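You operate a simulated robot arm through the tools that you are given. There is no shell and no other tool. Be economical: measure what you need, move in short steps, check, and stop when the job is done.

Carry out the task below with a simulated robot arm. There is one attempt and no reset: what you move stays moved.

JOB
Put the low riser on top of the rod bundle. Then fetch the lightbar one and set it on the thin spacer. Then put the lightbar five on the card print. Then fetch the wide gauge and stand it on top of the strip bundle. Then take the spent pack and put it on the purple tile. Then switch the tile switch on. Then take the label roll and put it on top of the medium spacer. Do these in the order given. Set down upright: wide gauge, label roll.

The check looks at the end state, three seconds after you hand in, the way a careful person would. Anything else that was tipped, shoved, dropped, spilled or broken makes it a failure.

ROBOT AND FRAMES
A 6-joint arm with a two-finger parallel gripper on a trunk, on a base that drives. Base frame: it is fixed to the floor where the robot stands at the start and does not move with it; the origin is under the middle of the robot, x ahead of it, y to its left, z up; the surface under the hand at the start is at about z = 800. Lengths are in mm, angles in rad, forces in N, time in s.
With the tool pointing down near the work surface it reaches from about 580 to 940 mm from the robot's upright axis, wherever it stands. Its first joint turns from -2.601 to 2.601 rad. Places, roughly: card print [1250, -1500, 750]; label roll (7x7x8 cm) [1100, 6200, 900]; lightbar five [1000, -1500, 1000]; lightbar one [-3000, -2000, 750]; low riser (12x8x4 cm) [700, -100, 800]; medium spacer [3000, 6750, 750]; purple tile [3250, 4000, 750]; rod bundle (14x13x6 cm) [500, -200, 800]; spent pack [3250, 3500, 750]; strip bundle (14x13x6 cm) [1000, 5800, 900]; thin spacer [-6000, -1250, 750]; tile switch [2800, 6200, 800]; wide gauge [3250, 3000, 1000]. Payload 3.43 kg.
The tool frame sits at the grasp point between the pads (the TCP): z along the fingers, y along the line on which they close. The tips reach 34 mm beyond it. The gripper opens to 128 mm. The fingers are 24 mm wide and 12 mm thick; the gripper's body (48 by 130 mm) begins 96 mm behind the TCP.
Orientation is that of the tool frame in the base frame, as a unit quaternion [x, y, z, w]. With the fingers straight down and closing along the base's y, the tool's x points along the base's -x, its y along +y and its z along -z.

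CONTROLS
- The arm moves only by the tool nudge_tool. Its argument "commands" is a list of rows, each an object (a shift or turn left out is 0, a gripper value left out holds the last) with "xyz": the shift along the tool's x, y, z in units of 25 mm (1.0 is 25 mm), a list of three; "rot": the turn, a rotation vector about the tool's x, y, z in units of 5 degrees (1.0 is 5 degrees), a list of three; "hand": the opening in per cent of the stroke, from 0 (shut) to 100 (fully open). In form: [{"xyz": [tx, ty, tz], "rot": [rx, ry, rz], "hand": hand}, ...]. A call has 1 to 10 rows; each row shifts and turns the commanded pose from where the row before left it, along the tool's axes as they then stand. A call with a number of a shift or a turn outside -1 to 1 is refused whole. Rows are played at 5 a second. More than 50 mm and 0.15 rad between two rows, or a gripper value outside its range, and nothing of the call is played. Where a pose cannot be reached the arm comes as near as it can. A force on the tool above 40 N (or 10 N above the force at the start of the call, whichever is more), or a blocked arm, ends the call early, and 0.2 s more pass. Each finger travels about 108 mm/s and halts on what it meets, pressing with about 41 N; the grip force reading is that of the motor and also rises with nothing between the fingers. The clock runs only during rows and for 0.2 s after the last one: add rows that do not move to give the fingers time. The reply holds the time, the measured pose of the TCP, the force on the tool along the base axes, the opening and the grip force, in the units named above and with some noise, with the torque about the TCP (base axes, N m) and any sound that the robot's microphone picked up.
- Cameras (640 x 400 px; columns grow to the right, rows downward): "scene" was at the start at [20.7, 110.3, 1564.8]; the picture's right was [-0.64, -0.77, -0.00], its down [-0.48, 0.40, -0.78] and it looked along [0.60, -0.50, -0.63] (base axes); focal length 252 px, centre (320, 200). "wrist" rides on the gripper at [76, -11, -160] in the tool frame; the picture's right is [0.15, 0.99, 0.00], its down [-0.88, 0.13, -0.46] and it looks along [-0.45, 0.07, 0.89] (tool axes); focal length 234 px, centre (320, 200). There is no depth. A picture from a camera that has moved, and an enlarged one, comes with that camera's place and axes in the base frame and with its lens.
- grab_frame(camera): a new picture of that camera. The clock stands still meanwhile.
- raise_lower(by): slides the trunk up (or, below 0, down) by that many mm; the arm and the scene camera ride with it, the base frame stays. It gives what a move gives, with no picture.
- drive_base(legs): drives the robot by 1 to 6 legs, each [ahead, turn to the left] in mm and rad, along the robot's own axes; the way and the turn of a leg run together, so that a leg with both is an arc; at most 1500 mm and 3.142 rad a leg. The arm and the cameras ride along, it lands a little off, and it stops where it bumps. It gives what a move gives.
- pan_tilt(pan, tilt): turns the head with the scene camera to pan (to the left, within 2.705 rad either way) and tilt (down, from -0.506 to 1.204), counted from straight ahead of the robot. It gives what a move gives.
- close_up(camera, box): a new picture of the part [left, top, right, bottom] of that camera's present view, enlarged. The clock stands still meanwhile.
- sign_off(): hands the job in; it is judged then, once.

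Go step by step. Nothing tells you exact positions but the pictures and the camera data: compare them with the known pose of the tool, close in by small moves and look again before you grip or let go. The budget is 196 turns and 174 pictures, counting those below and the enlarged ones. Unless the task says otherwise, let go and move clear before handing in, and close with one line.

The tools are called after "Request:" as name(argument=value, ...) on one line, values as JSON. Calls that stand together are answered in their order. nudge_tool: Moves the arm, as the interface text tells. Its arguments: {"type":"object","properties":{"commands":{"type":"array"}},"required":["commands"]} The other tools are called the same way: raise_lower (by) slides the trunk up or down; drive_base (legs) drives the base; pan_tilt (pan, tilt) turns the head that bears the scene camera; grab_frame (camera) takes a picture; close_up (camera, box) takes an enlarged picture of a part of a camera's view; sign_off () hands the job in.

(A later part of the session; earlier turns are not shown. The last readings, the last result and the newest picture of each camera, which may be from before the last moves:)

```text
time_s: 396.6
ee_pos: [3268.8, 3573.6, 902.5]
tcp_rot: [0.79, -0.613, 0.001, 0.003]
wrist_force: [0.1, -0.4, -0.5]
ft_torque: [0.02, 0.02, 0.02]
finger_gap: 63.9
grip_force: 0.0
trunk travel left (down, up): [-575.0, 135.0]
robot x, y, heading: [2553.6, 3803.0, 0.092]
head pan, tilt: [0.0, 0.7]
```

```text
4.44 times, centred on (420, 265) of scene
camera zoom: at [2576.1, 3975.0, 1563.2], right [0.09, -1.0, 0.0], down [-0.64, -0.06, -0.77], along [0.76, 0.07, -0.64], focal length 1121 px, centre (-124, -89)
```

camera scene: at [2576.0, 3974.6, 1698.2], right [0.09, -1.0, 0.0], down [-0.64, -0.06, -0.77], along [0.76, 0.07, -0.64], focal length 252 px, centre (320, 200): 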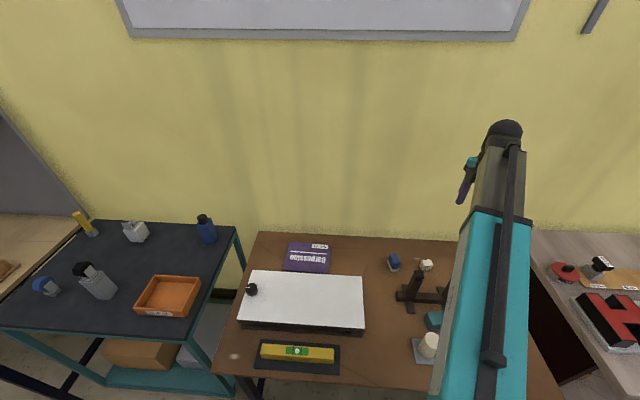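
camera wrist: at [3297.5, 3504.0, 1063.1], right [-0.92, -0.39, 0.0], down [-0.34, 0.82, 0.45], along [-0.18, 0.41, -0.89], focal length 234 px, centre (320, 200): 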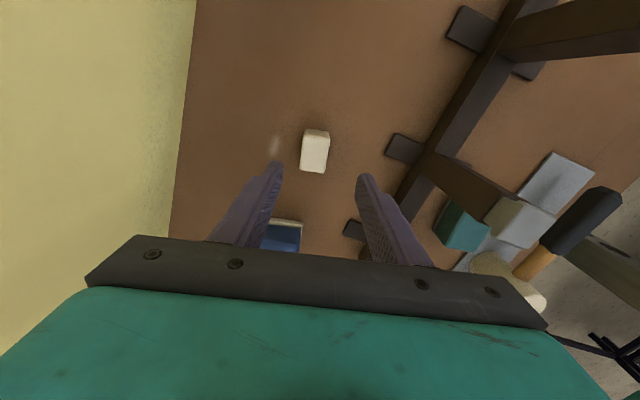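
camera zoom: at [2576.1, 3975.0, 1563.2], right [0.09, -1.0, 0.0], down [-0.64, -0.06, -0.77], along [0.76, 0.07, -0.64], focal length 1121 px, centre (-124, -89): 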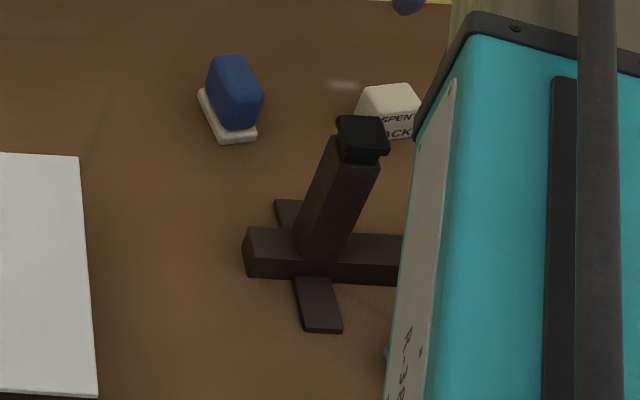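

Request:
nudge_tool(commands=[{"xyz": [0, -0.12, 1]}, {"xyz": [0, 0, 1]}, {"xyz": [0, 0, 1]}, {"xyz": [0, 0, 0.9]}, {"xyz": [0, 0, 0.1]}, {}, {"hand": 15}, {}, {}])

Request:
close_up(camera="wrist", box=[220, 80, 420, 280])

```text
time_s: 398.6
ee_pos: [3271.9, 3571.2, 801.6]
tcp_rot: [0.789, -0.614, 0.002, 0.003]
wrist_force: [0.3, 0.9, -1.0]
ft_torque: [0.04, -0.01, -0.01]
finger_gap: 30.9
grip_force: 41.1
trunk travel left (down, up): [-575.0, 135.0]
robot x, y, heading: [2553.0, 3802.6, 0.094]
head pan, tilt: [0.0, 0.7]
```

```text
2.00 times, centred on (320, 180) of wrist
camera zoom: at [3301.4, 3502.2, 963.1], right [-0.92, -0.39, 0.0], down [-0.34, 0.82, 0.45], along [-0.18, 0.41, -0.89], focal length 468 px, centre (320, 240)
```

zoom: 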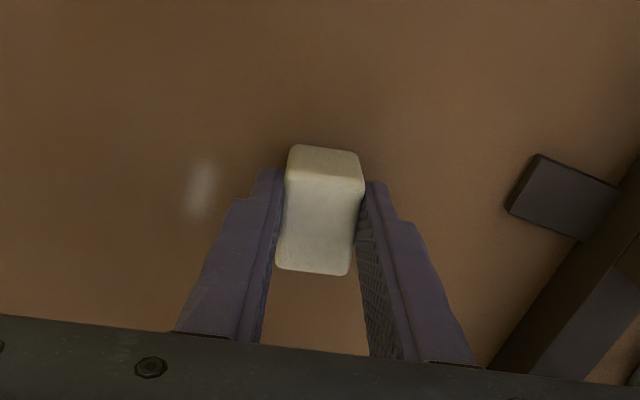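

Held. Lift and carry to over the purple tile.

Request:
nudge_tool(commands=[{"xyz": [0, 0, -1]}, {"xyz": [0, 0, -1]}, {"xyz": [0, 0, -1]}, {"xyz": [0, 0, -1]}, {"xyz": [0, 0, -1]}, {"xyz": [0, 0, -1]}, {"xyz": [-0.962, -0.2525, 0]}, {"xyz": [-0.962, -0.2525, 0]}, {"xyz": [-0.962, -0.2525, 0]}, {"xyz": [-0.962, -0.2525, 0]}])

Request:
nudge_tool(commands=[{"xyz": [-0.962, -0.2525, 0]}, {"xyz": [-0.962, -0.2525, 0]}, {"xyz": [-0.962, -0.2525, 0]}, {"xyz": [-0.962, -0.2525, 0]}, {"xyz": [-0.962, -0.2525, 0]}, {"xyz": [-0.962, -0.2525, 0]}, {"xyz": [-0.962, -0.2525, 0]}, {"xyz": [-0.962, -0.2525, 0]}, {"xyz": [-0.962, -0.2525, 0]}, {"xyz": [-0.962, -0.2525, 0]}])

Request:
nudge_tool(commands=[{"xyz": [-0.962, -0.2525, 0]}, {"xyz": [-0.962, -0.2525, 0]}, {"xyz": [-0.962, -0.2525, 0]}, {"xyz": [-0.962, -0.2525, 0]}, {"xyz": [-0.962, -0.2525, 0]}, {"xyz": [-0.962, -0.2525, 0]}, {"xyz": [-0.962, -0.2525, 0]}, {}])

Request:
grab_frame(camera="wrist")

Request:
grab_frame(camera="scene")

```text
time_s: 400.8
ee_pos: [3271.7, 3672.3, 950.7]
tcp_rot: [0.789, -0.614, 0.001, 0.003]
wrist_force: [-0.2, 0.0, 0.2]
ft_torque: [0.02, -0.04, -0.01]
finger_gap: 31.0
grip_force: 41.0
trunk travel left (down, up): [-575.0, 135.0]
robot x, y, heading: [2551.2, 3799.9, 0.092]
head pan, tilt: [0.0, 0.7]
```

```text
time_s: 403.0
ee_pos: [3272.4, 3923.5, 949.9]
tcp_rot: [0.79, -0.613, 0.001, 0.003]
wrist_force: [-0.9, -0.5, -0.6]
ft_torque: [-0.01, -0.01, 0.02]
finger_gap: 30.8
grip_force: 40.8
trunk travel left (down, up): [-575.0, 135.0]
robot x, y, heading: [2554.5, 3800.7, 0.094]
head pan, tilt: [0.0, 0.7]
```

```text
time_s: 404.8
ee_pos: [3276.6, 4100.2, 950.0]
tcp_rot: [0.789, -0.614, 0.001, 0.004]
wrist_force: [0.3, 0.3, -0.4]
ft_torque: [-0.03, 0.0, 0.03]
finger_gap: 30.4
grip_force: 41.3
trunk travel left (down, up): [-575.0, 135.0]
robot x, y, heading: [2555.6, 3801.9, 0.09]
head pan, tilt: [0.0, 0.7]
```

```text
69 pictures are left
camera wrist: at [3306.5, 4029.0, 1111.4], right [-0.92, -0.39, 0.0], down [-0.34, 0.82, 0.45], along [-0.18, 0.41, -0.89], focal length 234 px, centre (320, 200)
```

wrist: 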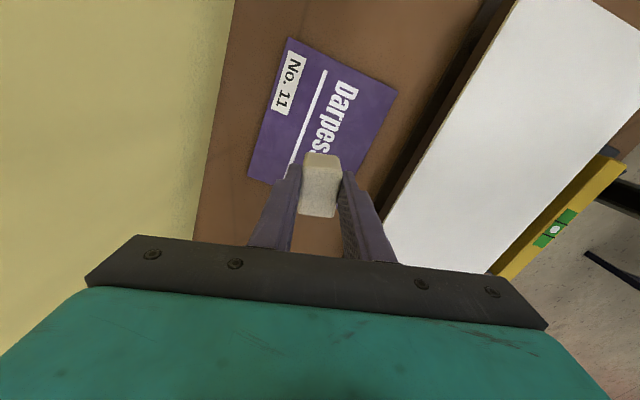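

```text
68 pictures are left
camera scene: at [2576.1, 3975.2, 1563.1], right [0.09, -1.0, 0.0], down [-0.64, -0.06, -0.77], along [0.76, 0.07, -0.64], focal length 252 px, centre (320, 200)
```

scene: 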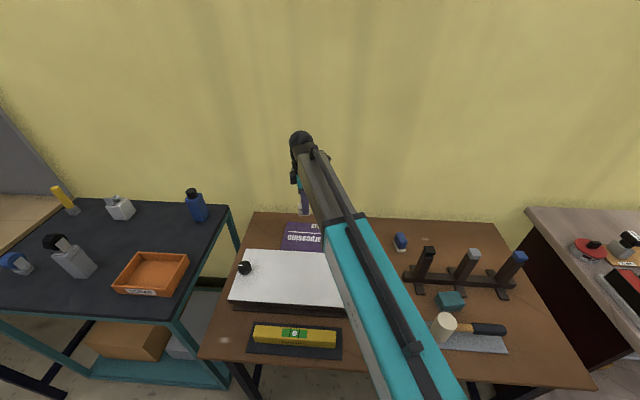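

Centred over the tile. Descend near contact, then finely.

Request:
nudge_tool(commands=[{"xyz": [0, 0, 1]}, {"xyz": [0, 0, 1]}, {"xyz": [0, 0, 1]}, {"xyz": [0, 0, 1]}, {"xyz": [0, 0, 1]}, {"xyz": [0, 0, 0.2]}, {"xyz": [0, 0, 0.1]}, {}])

Request:
nudge_tool(commands=[{"xyz": [0, 0, 0.08]}, {"xyz": [0, 0, 0.08]}, {}])

Request:
close_up(camera="scene", box=[260, 190, 360, 270])

```text
time_s: 406.6
ee_pos: [3277.3, 4095.7, 815.3]
tcp_rot: [0.789, -0.614, 0.002, 0.004]
wrist_force: [-0.2, 0.4, -0.9]
ft_torque: [-0.02, 0.0, -0.01]
finger_gap: 30.8
grip_force: 41.1
trunk travel left (down, up): [-575.0, 135.0]
robot x, y, heading: [2552.8, 3808.3, 0.093]
head pan, tilt: [0.0, 0.7]
```

```text
time_s: 407.4
ee_pos: [3275.1, 4095.9, 812.7]
tcp_rot: [0.789, -0.614, 0.002, 0.003]
wrist_force: [-0.7, 1.3, 3.0]
ft_torque: [0.1, -0.03, 0.03]
finger_gap: 30.7
grip_force: 41.4
trunk travel left (down, up): [-575.0, 135.0]
robot x, y, heading: [2551.9, 3804.6, 0.095]
head pan, tilt: [0.0, 0.7]
```

```text
5.00 times, centred on (310, 230) of scene
camera zoom: at [2575.7, 3975.0, 1563.2], right [0.09, -1.0, 0.0], down [-0.64, -0.06, -0.77], along [0.76, 0.07, -0.64], focal length 1262 px, centre (370, 50)
```

zoom: 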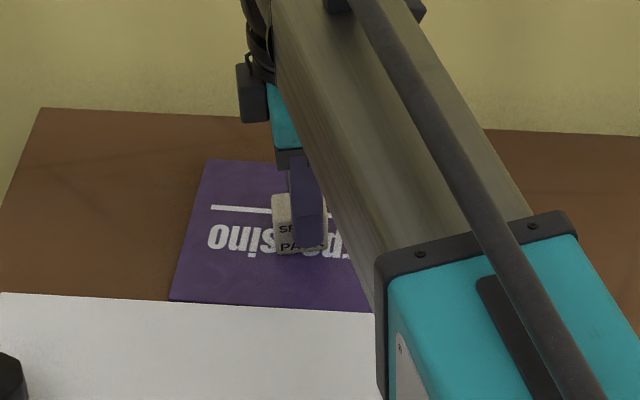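

Contact felt. Release and rise.

Request:
nudge_tool(commands=[{"xyz": [0, 0, 0.03]}, {"hand": 30}, {"hand": 45}, {}, {"xyz": [0, 0, -1]}, {"xyz": [0, 0, -1]}, {"xyz": [0, 0, -1]}, {"xyz": [0, 0, -1]}, {"xyz": [0, 0, -1]}, {"xyz": [0, 0, -1]}])

Request:
grab_frame(camera="wrist")

Request:
pan_tilt(pan=1.2, tilt=0.35)

Request:
grab_frame(camera="scene")

```text
time_s: 409.6
ee_pos: [3275.2, 4098.1, 960.7]
tcp_rot: [0.789, -0.614, 0.001, 0.003]
wrist_force: [0.2, -0.1, 0.3]
ft_torque: [0.01, -0.01, 0.0]
finger_gap: 57.7
grip_force: 0.1
trunk travel left (down, up): [-575.0, 135.0]
robot x, y, heading: [2551.2, 3805.4, 0.091]
head pan, tilt: [0.0, 0.7]
```

```text
66 pictures are left
camera wrist: at [3305.6, 4027.7, 1121.4], right [-0.92, -0.39, 0.0], down [-0.34, 0.82, 0.45], along [-0.18, 0.41, -0.89], focal length 234 px, centre (320, 200)
```

wrist: 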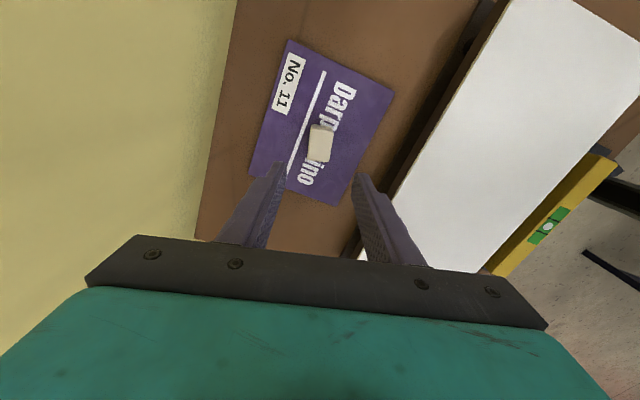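

```text
time_s: 411.0
ee_pos: [3276.0, 4097.4, 960.1]
tcp_rot: [0.79, -0.614, 0.001, 0.003]
wrist_force: [0.6, 0.9, 0.6]
ft_torque: [0.01, 0.01, -0.01]
finger_gap: 57.6
grip_force: 0.0
trunk travel left (down, up): [-575.0, 135.0]
robot x, y, heading: [2551.3, 3803.9, 0.089]
head pan, tilt: [1.201, 0.351]
```

```text
65 pictures are left
camera scene: at [2517.0, 4056.7, 1594.5], right [0.96, -0.27, 0.0], down [-0.09, -0.33, -0.94], along [0.26, 0.9, -0.34], focal length 252 px, centre (320, 200)
```

scene: 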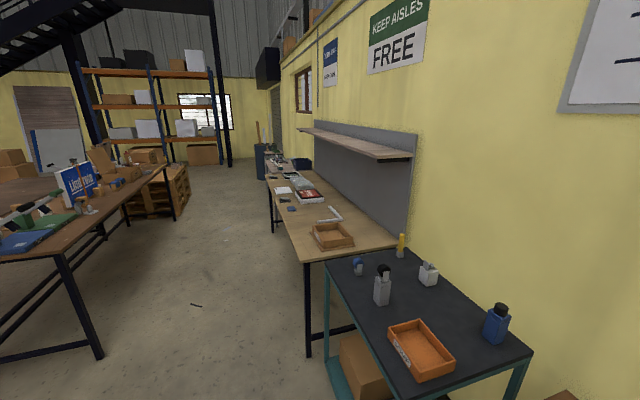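

Spent pack sits on the purple tile. Now find the tile switch on the bench ahead.

Request:
close_up(camera="scene", box=[250, 140, 360, 260])

```text
3.33 times, centred on (305, 200) of scene
camera zoom: at [2517.0, 4056.7, 1594.5], right [0.96, -0.27, 0.0], down [-0.09, -0.33, -0.94], along [0.26, 0.9, -0.34], focal length 841 px, centre (370, 200)
```

zoom: 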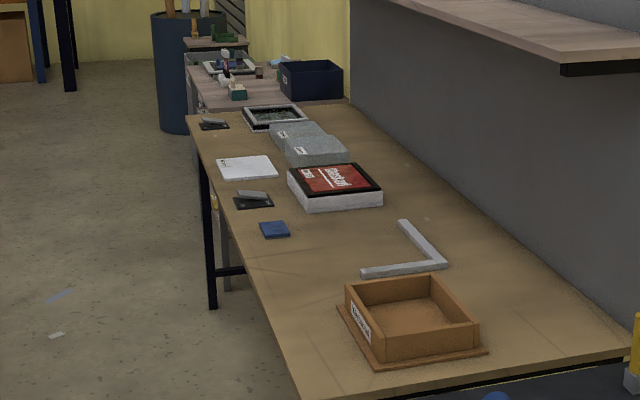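

Request:
nudge_tool(commands=[{"xyz": [0, 1, -1]}, {"xyz": [0, 1, -1]}, {"xyz": [0, 1, -1]}, {"xyz": [0, 1, 0]}])

Request:
raise_lower(by=135)

Request:
drive_base(legs=[[0, 1.66], [1217, 0], [1217, 0], [0, -1.749]])

Request:
pan_tilt(pan=0, tilt=0.7)

Request:
grab_frame(camera="scene")

```text
time_s: 412.0
ee_pos: [3179.3, 4073.8, 1035.3]
tcp_rot: [0.789, -0.614, 0.002, 0.004]
wrist_force: [-0.3, -0.1, -0.5]
ft_torque: [-0.05, -0.02, 0.01]
finger_gap: 57.6
grip_force: 0.2
trunk travel left (down, up): [-575.0, 135.0]
robot x, y, heading: [2554.3, 3800.6, 0.093]
head pan, tilt: [1.201, 0.351]
```

```text
time_s: 413.6
ee_pos: [3180.2, 4074.9, 1170.7]
tcp_rot: [0.789, -0.614, 0.001, 0.003]
wrist_force: [0.5, 0.2, -0.2]
ft_torque: [-0.03, 0.0, 0.02]
finger_gap: 57.6
grip_force: 0.1
trunk travel left (down, up): [-710.0, 0.0]
robot x, y, heading: [2547.7, 3804.0, 0.091]
head pan, tilt: [1.201, 0.351]
```

```text
time_s: 438.6
ee_pos: [2643.7, 6428.6, 1170.7]
tcp_rot: [0.789, -0.614, 0.001, 0.003]
wrist_force: [0.7, -0.4, -0.1]
ft_torque: [0.02, 0.02, -0.01]
finger_gap: 57.5
grip_force: 0.0
trunk travel left (down, up): [-710.0, 0.0]
robot x, y, heading: [2020.6, 6129.9, 0.1]
head pan, tilt: [1.201, 0.351]
```

```text
time_s: 439.9
ee_pos: [2642.6, 6429.2, 1171.5]
tcp_rot: [0.789, -0.614, 0.001, 0.003]
wrist_force: [-0.6, 0.9, 0.2]
ft_torque: [-0.01, 0.0, -0.04]
finger_gap: 57.8
grip_force: 0.0
trunk travel left (down, up): [-710.0, 0.0]
robot x, y, heading: [2018.5, 6133.2, 0.098]
head pan, tilt: [0.0, 0.7]
```

```text
63 pictures are left
camera scene: at [2040.5, 6303.6, 1698.2], right [0.1, -1.0, 0.0], down [-0.64, -0.06, -0.77], along [0.76, 0.07, -0.64], focal length 252 px, centre (320, 200)
```

scene: 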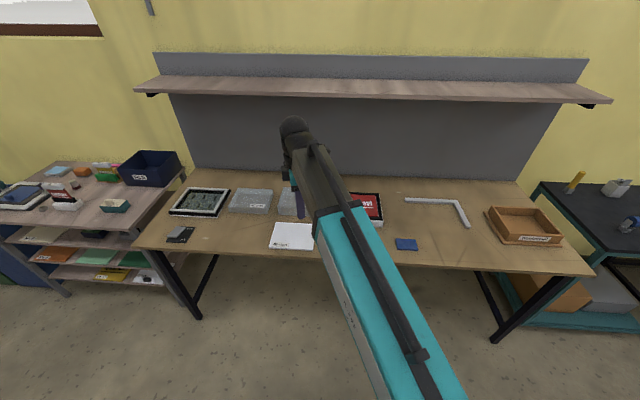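

Request:
nudge_tool(commands=[{"xyz": [1, 0.2, 0]}, {"xyz": [1, 0.2, 0]}, {"xyz": [1, 0.2, 0]}, {"xyz": [1, 0.2, 0]}, {"xyz": [1, 0.2, 0]}, {"xyz": [1, 0.2, 0]}, {"xyz": [1, 0.2, 0]}, {"xyz": [1, 0.2, 0]}, {"xyz": [1, 0.2, 0]}, {"xyz": [1, 0.2, 0]}])

Request:
grab_frame(camera="scene")

Request:
close_up(camera="scene", box=[220, 170, 420, 270])

```text
time_s: 442.1
ee_pos: [2656.9, 6173.4, 1173.7]
tcp_rot: [0.789, -0.614, 0.001, 0.003]
wrist_force: [-0.2, -0.4, 0.1]
ft_torque: [0.03, -0.01, -0.01]
finger_gap: 57.7
grip_force: 0.0
trunk travel left (down, up): [-710.0, 0.0]
robot x, y, heading: [2014.0, 6134.6, 0.097]
head pan, tilt: [0.0, 0.7]
```

```text
62 pictures are left
camera scene: at [2040.5, 6303.2, 1698.2], right [0.1, -1.0, 0.0], down [-0.64, -0.06, -0.77], along [0.76, 0.07, -0.64], focal length 252 px, centre (320, 200)
```

scene: 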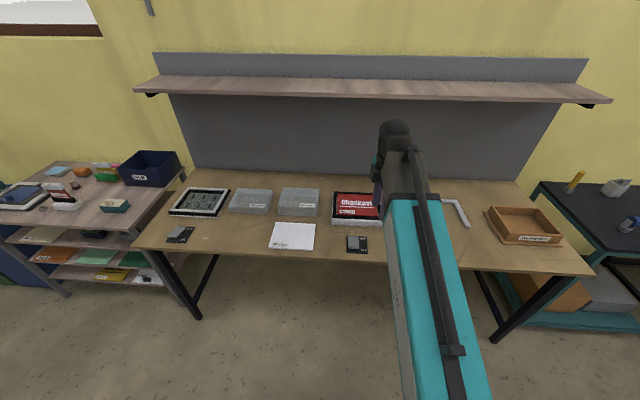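

```text
3.20 times, centred on (320, 220) of scene
camera zoom: at [2040.5, 6303.2, 1698.2], right [0.1, -1.0, 0.0], down [-0.64, -0.06, -0.77], along [0.76, 0.07, -0.64], focal length 807 px, centre (320, 136)
```

zoom: 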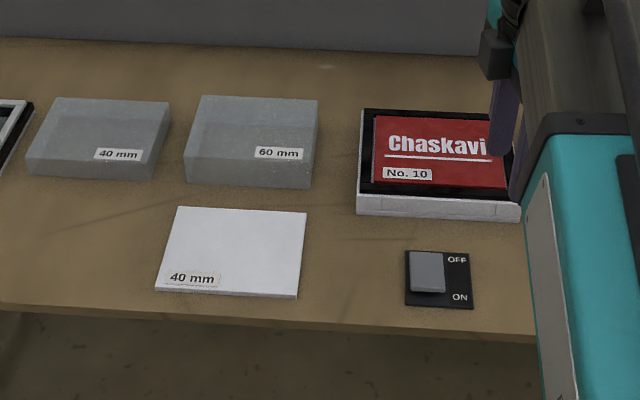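

The tile switch is at about (2828,6200), next to tile No. 10; the medium spacer is the grey 40 mm block. Closer look at the switch.

Request:
close_up(camera="scene", box=[335, 222, 385, 262])

Request:
grab_frame(camera="wrist")

Request:
close_up(camera="scene", box=[155, 180, 255, 255])

```text
10.00 times, centred on (360, 242) of scene
camera zoom: at [2040.5, 6303.2, 1698.2], right [0.1, -1.0, 0.0], down [-0.64, -0.06, -0.77], along [0.76, 0.07, -0.64], focal length 2523 px, centre (-80, -220)
```

zoom: 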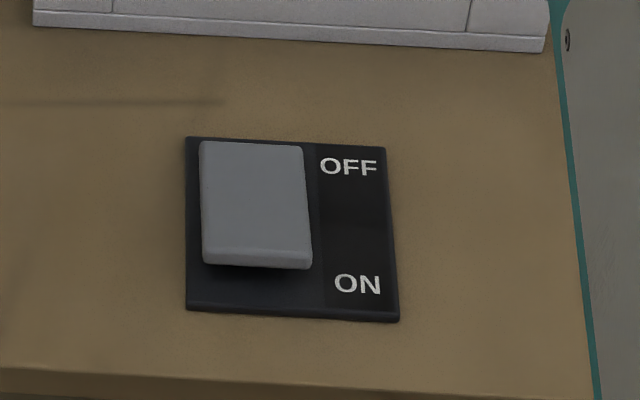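

```text
59 pictures are left
camera wrist: at [2686.3, 6103.7, 1333.6], right [-0.92, -0.38, 0.0], down [-0.34, 0.82, 0.45], along [-0.18, 0.41, -0.89], focal length 234 px, centre (320, 200)
```

wrist: 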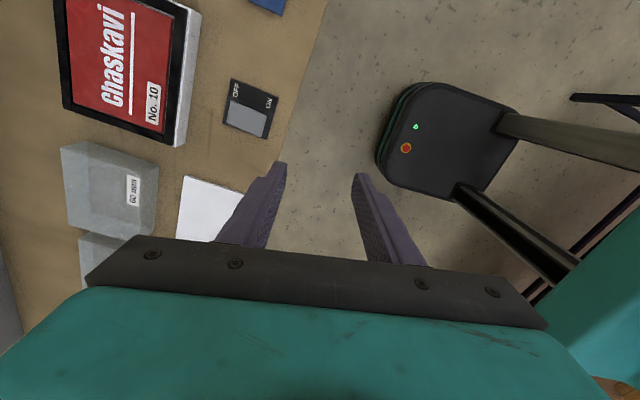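

```text
5.33 times, centred on (205, 218) of scene
camera zoom: at [2040.5, 6303.2, 1698.2], right [0.1, -1.0, 0.0], down [-0.64, -0.06, -0.77], along [0.76, 0.07, -0.64], focal length 1346 px, centre (933, 107)
```

zoom: 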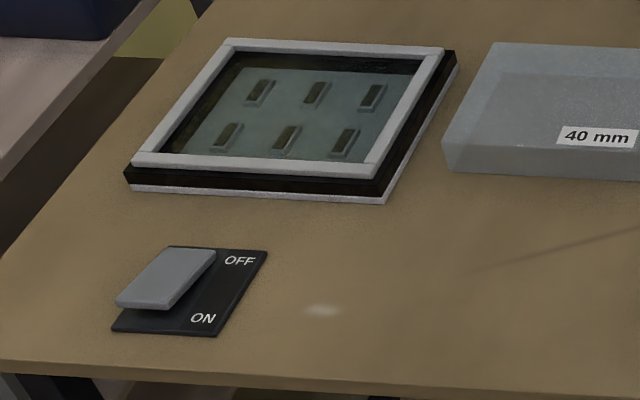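

The rocker's near (ON) end is raised; pressing it down at about (2774,6221) switches on. Close the fingers and come above that point.

Request:
raise_lower(by=-90)

Request:
nudge_tool(commands=[{"xyz": [-0.142, -1, 0], "hand": 0}, {"xyz": [-0.142, -1, 0]}, {"xyz": [-0.142, -1, 0]}, {"xyz": [-0.142, -1, 0]}, {"xyz": [-0.142, -1, 0]}, {"xyz": [0, 0, 1]}, {"xyz": [0, 0, 1]}, {"xyz": [0, 0, 1]}, {"xyz": [0, 0, 1]}, {"xyz": [0, 0, 1]}])

Request:
nudge_tool(commands=[{"xyz": [0, 0, 1]}, {"xyz": [0, 0, 1]}, {}])

Request:
grab_frame(camera="wrist")

Request:
close_up(camera="scene", box=[310, 180, 430, 270])

```text
time_s: 443.4
ee_pos: [2657.2, 6173.6, 1082.6]
tcp_rot: [0.789, -0.614, 0.002, 0.004]
wrist_force: [0.2, 0.4, -0.6]
ft_torque: [0.02, 0.01, -0.01]
finger_gap: 57.8
grip_force: 0.1
trunk travel left (down, up): [-620.0, 90.0]
robot x, y, heading: [2015.8, 6135.0, 0.096]
head pan, tilt: [0.0, 0.7]
```

```text
time_s: 445.6
ee_pos: [2775.7, 6221.3, 955.2]
tcp_rot: [0.789, -0.614, 0.001, 0.004]
wrist_force: [-0.6, 1.4, 0.8]
ft_torque: [0.01, 0.0, -0.02]
finger_gap: 0.1
grip_force: 33.2
trunk travel left (down, up): [-620.0, 90.0]
robot x, y, heading: [2018.0, 6127.5, 0.097]
head pan, tilt: [0.0, 0.7]
```

```text
time_s: 446.4
ee_pos: [2775.9, 6221.8, 906.9]
tcp_rot: [0.789, -0.614, 0.002, 0.003]
wrist_force: [-0.1, 0.8, 0.0]
ft_torque: [-0.04, 0.0, -0.03]
finger_gap: 0.3
grip_force: 32.9
trunk travel left (down, up): [-620.0, 90.0]
robot x, y, heading: [2017.0, 6131.6, 0.098]
head pan, tilt: [0.0, 0.7]
```

```text
57 pictures are left
camera wrist: at [2805.2, 6151.8, 1066.8], right [-0.92, -0.38, 0.0], down [-0.34, 0.82, 0.45], along [-0.18, 0.41, -0.89], focal length 234 px, centre (320, 200)
```

wrist: 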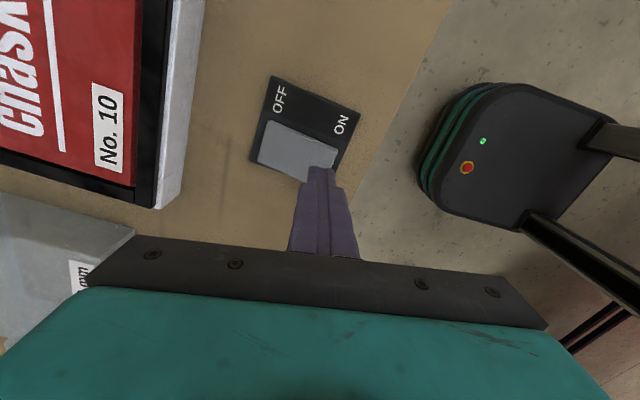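

```text
4.44 times, centred on (370, 225) of scene
camera zoom: at [2040.5, 6303.6, 1608.2], right [0.1, -1.0, 0.0], down [-0.64, -0.06, -0.77], along [0.76, 0.07, -0.64], focal length 1121 px, centre (98, 89)
```

zoom: 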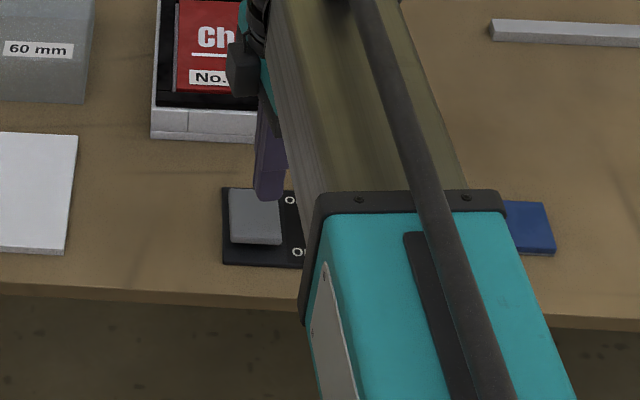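

The tip is over the raised ON end. Shift 6 mm inward and press down in small steps.

Request:
nudge_tool(commands=[{"xyz": [0.06, -0.24, 0.4]}, {"xyz": [0, 0, 0.8]}, {"xyz": [0, 0, 0.2]}, {"xyz": [0, 0, 0.15]}, {"xyz": [0, 0, 0.15]}, {}])

Request:
nudge_tool(commands=[{"xyz": [0, 0, 0.15]}, {"xyz": [0, 0, 0.15]}, {"xyz": [0, 0, 0.15]}, {}])

```text
time_s: 447.8
ee_pos: [2780.7, 6220.8, 865.4]
tcp_rot: [0.788, -0.615, 0.001, 0.004]
wrist_force: [0.7, 0.5, -0.2]
ft_torque: [-0.01, 0.01, -0.02]
finger_gap: 0.1
grip_force: 32.9
trunk travel left (down, up): [-620.0, 90.0]
robot x, y, heading: [2017.3, 6132.0, 0.098]
head pan, tilt: [0.0, 0.7]
```

```text
time_s: 448.8
ee_pos: [2779.1, 6220.8, 854.9]
tcp_rot: [0.789, -0.615, 0.002, 0.003]
wrist_force: [1.4, 0.0, 5.1]
ft_torque: [-0.03, -0.09, 0.0]
finger_gap: 0.1
grip_force: 33.0
trunk travel left (down, up): [-620.0, 90.0]
robot x, y, heading: [2019.7, 6131.8, 0.094]
head pan, tilt: [0.0, 0.7]
```

Request:
nudge_tool(commands=[{"xyz": [0, 0, 0.12]}, {"xyz": [0, 0, 0.12]}, {"xyz": [0, 0, 0.12]}, {}])

Request:
close_up(camera="scene", box=[310, 180, 430, 270])

```text
time_s: 449.4
ee_pos: [2779.0, 6220.9, 853.5]
tcp_rot: [0.789, -0.615, 0.005, 0.0]
wrist_force: [-8.4, -0.5, 19.7]
ft_torque: [-0.2, 0.01, -0.07]
finger_gap: 0.0
grip_force: 33.2
trunk travel left (down, up): [-620.0, 90.0]
robot x, y, heading: [2016.0, 6132.5, 0.099]
head pan, tilt: [0.0, 0.7]
stopped in row 3: the force on the tool passed its limit at 43 N (the readings are from after the stop); the commanded pose is now the measured one
```

```text
4.44 times, centred on (370, 225) of scene
camera zoom: at [2037.3, 6303.4, 1608.3], right [0.1, -1.0, 0.0], down [-0.64, -0.06, -0.77], along [0.76, 0.07, -0.64], focal length 1121 px, centre (98, 89)
```

zoom: 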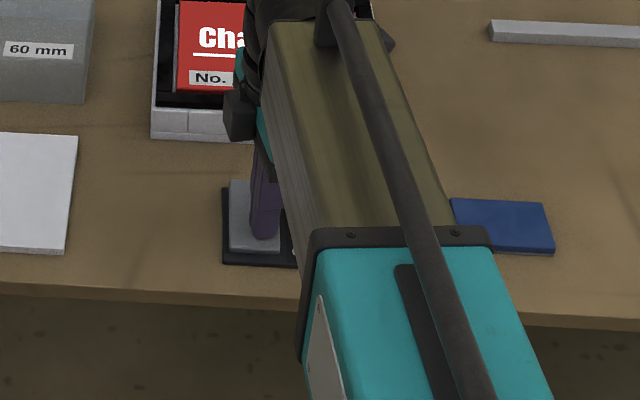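

The paddle looks flipped and the tile looks lit. Rise and confirm.

Request:
nudge_tool(commands=[{"xyz": [0, 0, -1]}, {"xyz": [0, 0, -1]}, {"xyz": [0, 0, -1]}, {"xyz": [0, 0, -1]}, {"xyz": [0, 0, -1]}, {"xyz": [0, 0, -1]}, {"xyz": [0, 0, -1]}, {"xyz": [0, 0, -1]}])

Request:
close_up(camera="scene", box=[310, 180, 410, 260])

Request:
grab_frame(camera="wrist")

```text
time_s: 451.2
ee_pos: [2780.7, 6221.3, 1051.0]
tcp_rot: [0.789, -0.615, 0.003, 0.0]
wrist_force: [0.5, 0.0, -0.7]
ft_torque: [0.0, 0.01, -0.02]
finger_gap: 0.1
grip_force: 32.6
trunk travel left (down, up): [-620.0, 90.0]
robot x, y, heading: [2016.6, 6132.0, 0.103]
head pan, tilt: [0.0, 0.7]
```

```text
5.00 times, centred on (360, 220) of scene
camera zoom: at [2040.4, 6303.6, 1608.1], right [0.1, -1.0, 0.0], down [-0.64, -0.06, -0.77], along [0.76, 0.07, -0.64], focal length 1262 px, centre (120, 100)
```

zoom: 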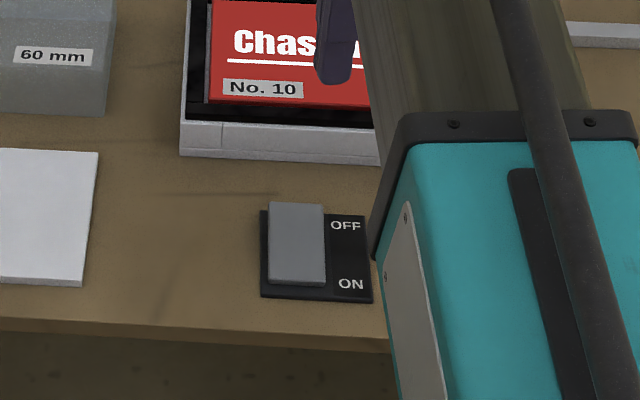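

```text
53 pictures are left
camera wrist: at [2808.5, 6150.2, 1211.8], right [-0.92, -0.38, 0.0], down [-0.34, 0.82, 0.45], along [-0.17, 0.41, -0.89], focal length 234 px, centre (320, 200)
```

wrist: 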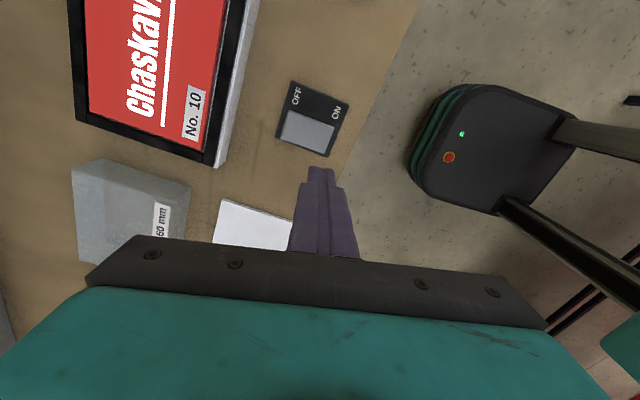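

The tile is lit and the switch is on. Last, the label roll on the other table: tuck and raise the arm, turn round and look.

Request:
nudge_tool(commands=[{"xyz": [0, 1, -1], "hand": 60}, {"xyz": [0, 1, -1]}, {"xyz": [0, 1, -1]}, {"xyz": [0, 1, -1]}, {"xyz": [0, 1, -1]}])

Request:
raise_lower(by=90)

Request:
drive_base(legs=[[0, -3.05]])

Request:
pan_tilt(pan=0, tilt=0.55)

Request:
grab_frame(camera="scene")

```text
time_s: 452.4
ee_pos: [2656.4, 6192.5, 1174.5]
tcp_rot: [0.789, -0.614, 0.004, 0.0]
wrist_force: [0.8, -0.2, 0.2]
ft_torque: [-0.02, 0.0, -0.03]
finger_gap: 76.8
grip_force: 0.0
trunk travel left (down, up): [-620.0, 90.0]
robot x, y, heading: [2017.0, 6132.3, 0.098]
head pan, tilt: [0.0, 0.7]
```

```text
time_s: 453.7
ee_pos: [2656.2, 6193.1, 1264.3]
tcp_rot: [0.789, -0.614, 0.004, 0.0]
wrist_force: [0.0, -0.7, -0.4]
ft_torque: [0.02, -0.03, -0.01]
finger_gap: 76.7
grip_force: 0.1
trunk travel left (down, up): [-710.0, 0.0]
robot x, y, heading: [2014.8, 6131.3, 0.095]
head pan, tilt: [0.0, 0.7]
```

```text
time_s: 463.9
ee_pos: [1397.4, 5984.7, 1264.7]
tcp_rot: [0.558, 0.83, 0.0, -0.004]
wrist_force: [0.1, 0.4, -0.5]
ft_torque: [-0.02, 0.02, -0.01]
finger_gap: 77.0
grip_force: 0.0
trunk travel left (down, up): [-710.0, 0.0]
robot x, y, heading: [2011.9, 6174.6, -2.909]
head pan, tilt: [0.0, 0.7]
```

```text
time_s: 464.6
ee_pos: [1396.9, 5986.6, 1264.4]
tcp_rot: [0.558, 0.83, 0.0, -0.003]
wrist_force: [0.8, 1.1, -0.8]
ft_torque: [-0.05, -0.01, 0.03]
finger_gap: 77.0
grip_force: 0.2
trunk travel left (down, up): [-710.0, 0.0]
robot x, y, heading: [2013.6, 6178.8, -2.909]
head pan, tilt: [0.0, 0.55]
```

```text
52 pictures are left
camera scene: at [2007.0, 6002.7, 1711.4], right [-0.23, 0.97, 0.0], down [0.51, 0.12, -0.85], along [-0.83, -0.2, -0.52], focal length 252 px, centre (320, 200)
```

scene: 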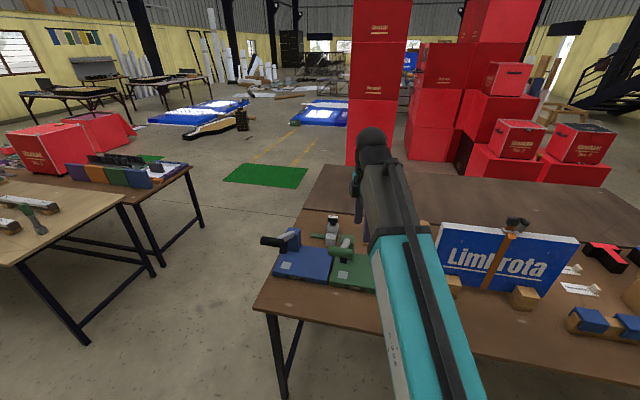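

The roll stands behind the "Limbrota" board (x≈1210, y>6295, top ≈1187) and clamp levers reach z≈1120. I choose a stance at (1800,5985) so the arm passes between them.

Request:
drive_base(legs=[[0, 0.5], [287, 0], [0, -1.134]])

Request:
pan_tilt(pan=0, tilt=0.7)

Request:
grab_frame(camera="scene")

Request:
grab_frame(camera="wrist")

```text
time_s: 472.5
ee_pos: [1183.3, 6185.3, 1264.6]
tcp_rot: [0.784, 0.621, 0.003, -0.004]
wrist_force: [-0.2, -0.4, 0.5]
ft_torque: [0.07, 0.0, 0.0]
finger_gap: 76.7
grip_force: 0.1
trunk travel left (down, up): [-710.0, 0.0]
robot x, y, heading: [1805.5, 6010.9, 2.758]
head pan, tilt: [0.0, 0.55]
```

```text
time_s: 473.2
ee_pos: [1183.6, 6186.5, 1264.4]
tcp_rot: [0.784, 0.62, 0.002, -0.004]
wrist_force: [-0.1, 0.5, 0.3]
ft_torque: [-0.03, -0.03, -0.04]
finger_gap: 76.9
grip_force: 0.0
trunk travel left (down, up): [-710.0, 0.0]
robot x, y, heading: [1802.3, 6007.8, 2.76]
head pan, tilt: [0.0, 0.7]
```

```text
51 pictures are left
camera scene: at [1704.4, 5865.2, 1698.3], right [0.37, 0.93, 0.0], down [0.6, -0.24, -0.77], along [-0.71, 0.28, -0.64], focal length 252 px, centre (320, 200)
```

scene: 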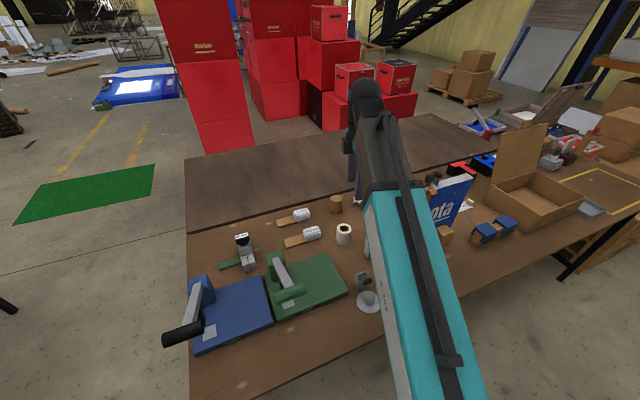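

```text
50 pictures are left
camera wrist: at [1189.7, 6261.6, 1425.0], right [1.0, -0.09, 0.0], down [-0.07, -0.89, 0.45], along [-0.04, -0.45, -0.89], focal length 234 px, centre (320, 200)
```

wrist: 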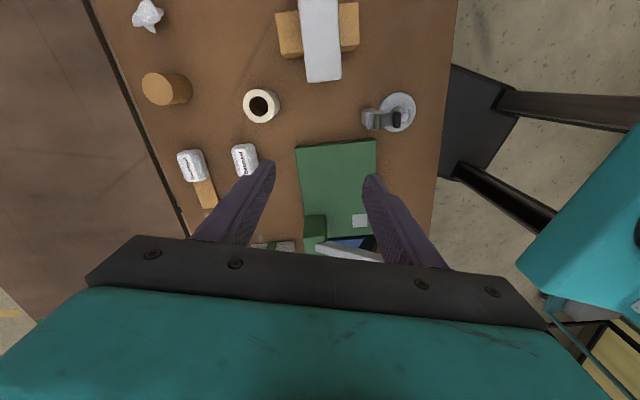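

Roll centre about (1071,6227), top z≈940; the board's near edge is at y≈6263. I shift the stance ~140 mm toward -y for more arm clearance.

Request:
drive_base(legs=[[-370, 0], [0, 0.38], [345, 0], [0, -0.45]])

Request:
grab_frame(camera="wrist")

Request:
grab_frame(camera="scene")

```text
time_s: 481.1
ee_pos: [1186.5, 6083.5, 1265.0]
tcp_rot: [0.801, 0.598, 0.003, -0.004]
wrist_force: [0.0, 0.1, 0.4]
ft_torque: [0.09, 0.03, 0.01]
finger_gap: 76.6
grip_force: 0.0
trunk travel left (down, up): [-710.0, 0.0]
robot x, y, heading: [1802.7, 5885.9, 2.713]
head pan, tilt: [0.0, 0.7]
```

```text
49 pictures are left
camera wrist: at [1198.0, 6156.4, 1425.8], right [0.99, -0.14, 0.0], down [-0.12, -0.89, 0.45], along [-0.07, -0.44, -0.89], focal length 234 px, centre (320, 200)
```

wrist: 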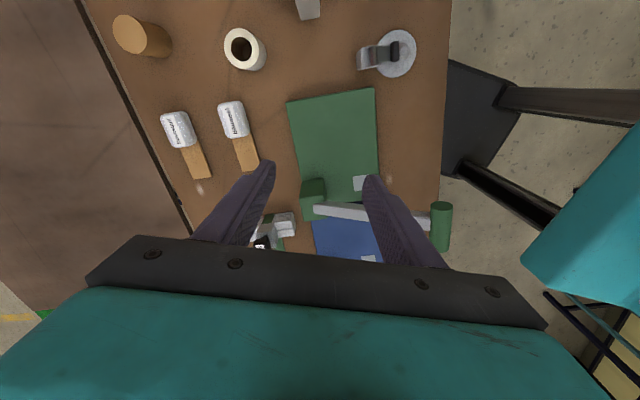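

```text
48 pictures are left
camera scene: at [1696.8, 5743.4, 1698.1], right [0.42, 0.91, 0.0], down [0.59, -0.27, -0.77], along [-0.7, 0.32, -0.64], focal length 252 px, centre (320, 200)
```

scene: 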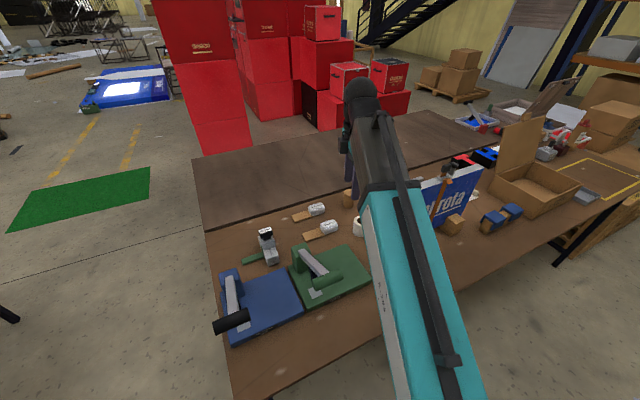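

Request:
nudge_tool(commands=[{"xyz": [0.603, -0.869, 0], "hand": 80}, {"xyz": [0.603, -0.869, 0]}, {"xyz": [0.603, -0.869, 0]}, {"xyz": [0.603, -0.869, 0]}, {"xyz": [0.603, -0.869, 0]}, {"xyz": [0.603, -0.869, 0]}, {"xyz": [0.603, -0.869, 0]}, {}])

Request:
nudge_tool(commands=[{"xyz": [0, 0, 1]}, {"xyz": [0, 0, 1]}, {"xyz": [0, 0, 1]}, {"xyz": [0, 0, 1]}, {"xyz": [0, 0, 1]}, {"xyz": [0, 0, 1]}, {"xyz": [0, 0, 1]}, {"xyz": [0, 0, 1]}, {"xyz": [0, 0, 1]}, {}])

Request:
grab_frame(camera="wrist")

Request:
grab_frame(camera="scene")

```text
time_s: 482.9
ee_pos: [1072.7, 6227.1, 1264.9]
tcp_rot: [0.801, 0.599, 0.002, -0.004]
wrist_force: [-0.3, -0.2, -0.4]
ft_torque: [-0.03, 0.02, 0.04]
finger_gap: 102.3
grip_force: 0.0
trunk travel left (down, up): [-710.0, 0.0]
robot x, y, heading: [1802.9, 5885.3, 2.715]
head pan, tilt: [0.0, 0.7]
```

```text
time_s: 485.1
ee_pos: [1073.1, 6230.4, 1041.2]
tcp_rot: [0.802, 0.598, 0.002, -0.004]
wrist_force: [0.9, -0.4, 0.0]
ft_torque: [0.01, 0.01, 0.02]
finger_gap: 102.2
grip_force: 0.0
trunk travel left (down, up): [-710.0, 0.0]
robot x, y, heading: [1802.9, 5883.1, 2.713]
head pan, tilt: [0.0, 0.7]
```

```text
47 pictures are left
camera wrist: at [1082.8, 6304.1, 1201.2], right [0.99, -0.14, 0.0], down [-0.12, -0.89, 0.45], along [-0.07, -0.44, -0.89], focal length 234 px, centre (320, 200)
```

wrist: 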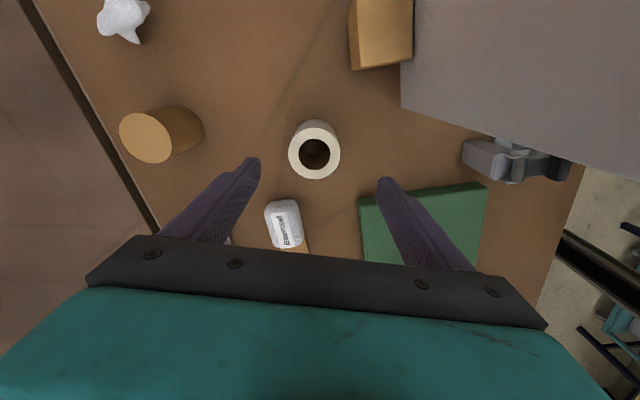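

```text
46 pictures are left
camera scene: at [1695.8, 5745.4, 1698.2], right [0.42, 0.91, 0.0], down [0.59, -0.27, -0.77], along [-0.7, 0.32, -0.64], focal length 252 px, centre (320, 200)
```

scene: 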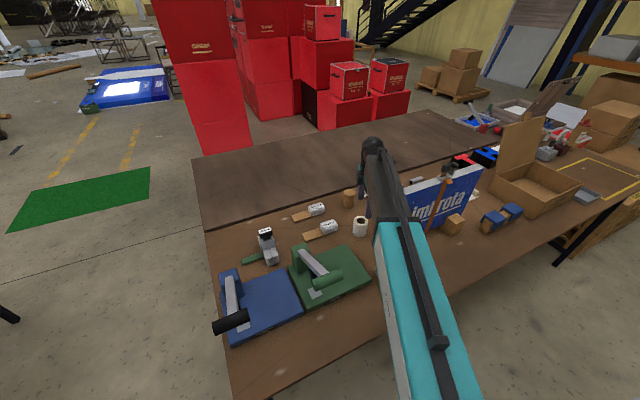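

Request:
nudge_tool(commands=[{"xyz": [0.23, -0.33, 0]}, {"xyz": [0, 0, 1]}, {"xyz": [0, 0, 1]}, {"xyz": [0, 0, 0.4]}, {}])

Request:
close_up(camera="wrist", box=[200, 60, 440, 300])

```text
time_s: 486.2
ee_pos: [1065.5, 6238.6, 981.6]
tcp_rot: [0.801, 0.598, 0.001, -0.004]
wrist_force: [-0.2, 0.7, 0.2]
ft_torque: [0.02, 0.0, -0.03]
finger_gap: 102.4
grip_force: 0.0
trunk travel left (down, up): [-710.0, 0.0]
robot x, y, heading: [1799.5, 5882.8, 2.708]
head pan, tilt: [0.0, 0.7]
```

```text
1.67 times, centred on (320, 180) of wrist
camera zoom: at [1075.6, 6312.6, 1141.3], right [0.99, -0.14, 0.0], down [-0.12, -0.89, 0.45], along [-0.07, -0.44, -0.89], focal length 390 px, centre (320, 233)
```

zoom: 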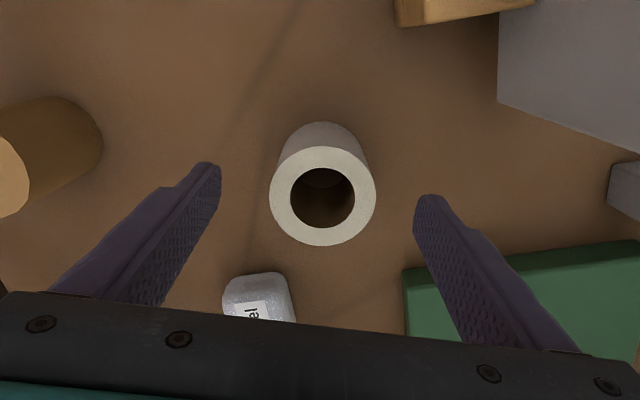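

Centred. Descend and grip the roll.

Request:
nudge_tool(commands=[{"xyz": [-0.08, 0, 1]}, {"xyz": [0, 0, 1]}, {"xyz": [0, 0, 0.45]}, {}, {"hand": 45}, {}, {}, {}])

Request:
close_up(camera="wrist", box=[200, 60, 440, 300])

```text
time_s: 488.1
ee_pos: [1064.5, 6238.7, 918.3]
tcp_rot: [0.801, 0.599, 0.001, -0.004]
wrist_force: [1.6, -0.1, 1.0]
ft_torque: [-0.03, -0.16, 0.01]
finger_gap: 60.1
grip_force: 41.0
trunk travel left (down, up): [-710.0, 0.0]
robot x, y, heading: [1805.6, 5885.9, 2.715]
head pan, tilt: [0.0, 0.7]
```

```text
1.67 times, centred on (320, 180) of wrist
camera zoom: at [1074.0, 6312.2, 1080.2], right [0.99, -0.14, 0.0], down [-0.12, -0.88, 0.45], along [-0.07, -0.44, -0.89], focal length 390 px, centre (320, 233)
```

zoom: 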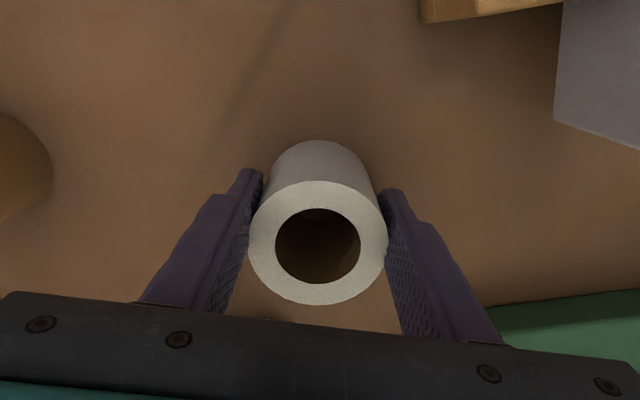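

Held at 60 mm. Lift straight up well clear of board.

Request:
nudge_tool(commands=[{"xyz": [0, 0, -0.5]}, {"xyz": [0, 0, -1]}, {"xyz": [0, 0, -1]}, {"xyz": [0, 0, -1]}, {"xyz": [0, 0, -1]}, {"xyz": [0, 0, -1]}, {"xyz": [0, 0, -1]}, {"xyz": [0, 0, -1]}, {"xyz": [0, 0, -1]}, {"xyz": [0, 0, -1]}])

Request:
nudge_tool(commands=[{"xyz": [0, 0, -1]}, {"xyz": [0, 0, -1]}, {"xyz": [0, 0, -1]}, {"xyz": [0, 0, -1]}, {"xyz": [0, 1, 0]}, {"xyz": [0, 1, 0]}, {"xyz": [0, 1, 0]}])

Request:
grab_frame(camera="wrist")

```text
time_s: 490.2
ee_pos: [1064.6, 6235.4, 1155.1]
tcp_rot: [0.801, 0.598, 0.002, -0.003]
wrist_force: [0.0, -0.2, -2.0]
ft_torque: [0.02, 0.0, -0.01]
finger_gap: 59.9
grip_force: 41.6
trunk travel left (down, up): [-710.0, 0.0]
robot x, y, heading: [1802.8, 5885.2, 2.711]
head pan, tilt: [0.0, 0.7]
```

```text
time_s: 491.9
ee_pos: [1138.3, 6212.0, 1257.0]
tcp_rot: [0.802, 0.598, 0.002, -0.004]
wrist_force: [0.1, 0.6, -1.3]
ft_torque: [-0.02, -0.05, 0.02]
finger_gap: 59.9
grip_force: 41.2
trunk travel left (down, up): [-710.0, 0.0]
robot x, y, heading: [1803.1, 5883.4, 2.708]
head pan, tilt: [0.0, 0.7]
```

```text
43 pictures are left
camera wrist: at [1149.0, 6285.8, 1417.4], right [0.99, -0.14, 0.0], down [-0.12, -0.89, 0.45], along [-0.07, -0.44, -0.89], focal length 234 px, centre (320, 200)
```

wrist: 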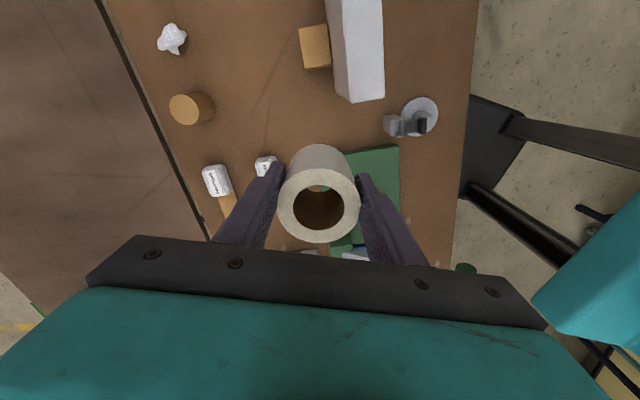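

The roll is held clear above the board. Retract, reverse out and drive to face the medium spacer.

Request:
nudge_tool(commands=[{"xyz": [0, 1, 0]}, {"xyz": [0, 1, 0]}, {"xyz": [0, 1, 0]}])

Request:
drive_base(legs=[[-300, 0], [0, -1.397], [980, 0], [0, -1.311]])

Request:
grab_frame(camera="scene")

Request:
grab_frame(camera="wrist")

```text
time_s: 492.6
ee_pos: [1211.6, 6192.6, 1258.6]
tcp_rot: [0.801, 0.599, 0.002, -0.004]
wrist_force: [0.3, 0.9, -1.8]
ft_torque: [0.03, 0.04, -0.02]
finger_gap: 59.9
grip_force: 41.1
trunk travel left (down, up): [-710.0, 0.0]
robot x, y, heading: [1799.3, 5883.8, 2.714]
head pan, tilt: [0.0, 0.7]
```

```text
time_s: 509.3
ee_pos: [2982.9, 6750.7, 1256.6]
tcp_rot: [0.779, -0.627, 0.004, 0.002]
wrist_force: [-0.1, 0.8, -2.3]
ft_torque: [-0.04, -0.02, 0.03]
finger_gap: 59.4
grip_force: 40.7
trunk travel left (down, up): [-710.0, 0.0]
robot x, y, heading: [2314.2, 6705.3, 0.086]
head pan, tilt: [0.0, 0.7]
```

```text
42 pictures are left
camera scene: at [2343.4, 6880.3, 1698.0], right [0.08, -1.0, 0.0], down [-0.64, -0.05, -0.76], along [0.76, 0.06, -0.64], focal length 252 px, centre (320, 200)
```

scene: 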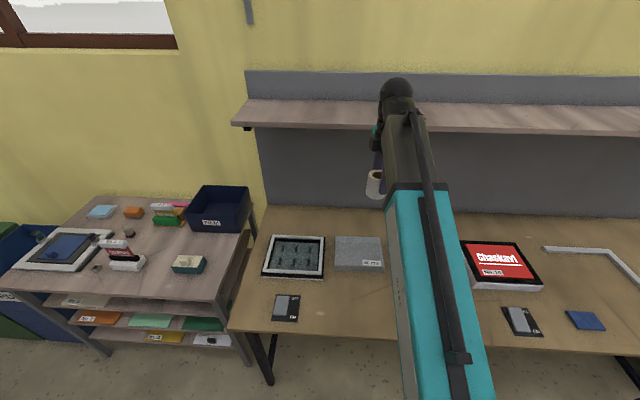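

```text
41 pictures are left
camera wrist: at [3009.0, 6679.6, 1418.0], right [-0.93, -0.36, 0.0], down [-0.32, 0.84, 0.45], along [-0.16, 0.42, -0.89], focal length 234 px, centre (320, 200)
```

wrist: 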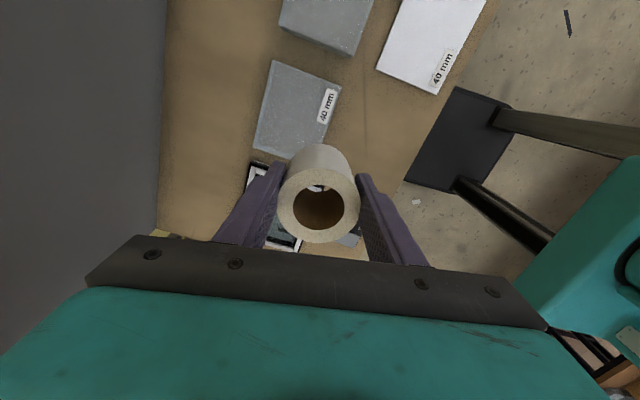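

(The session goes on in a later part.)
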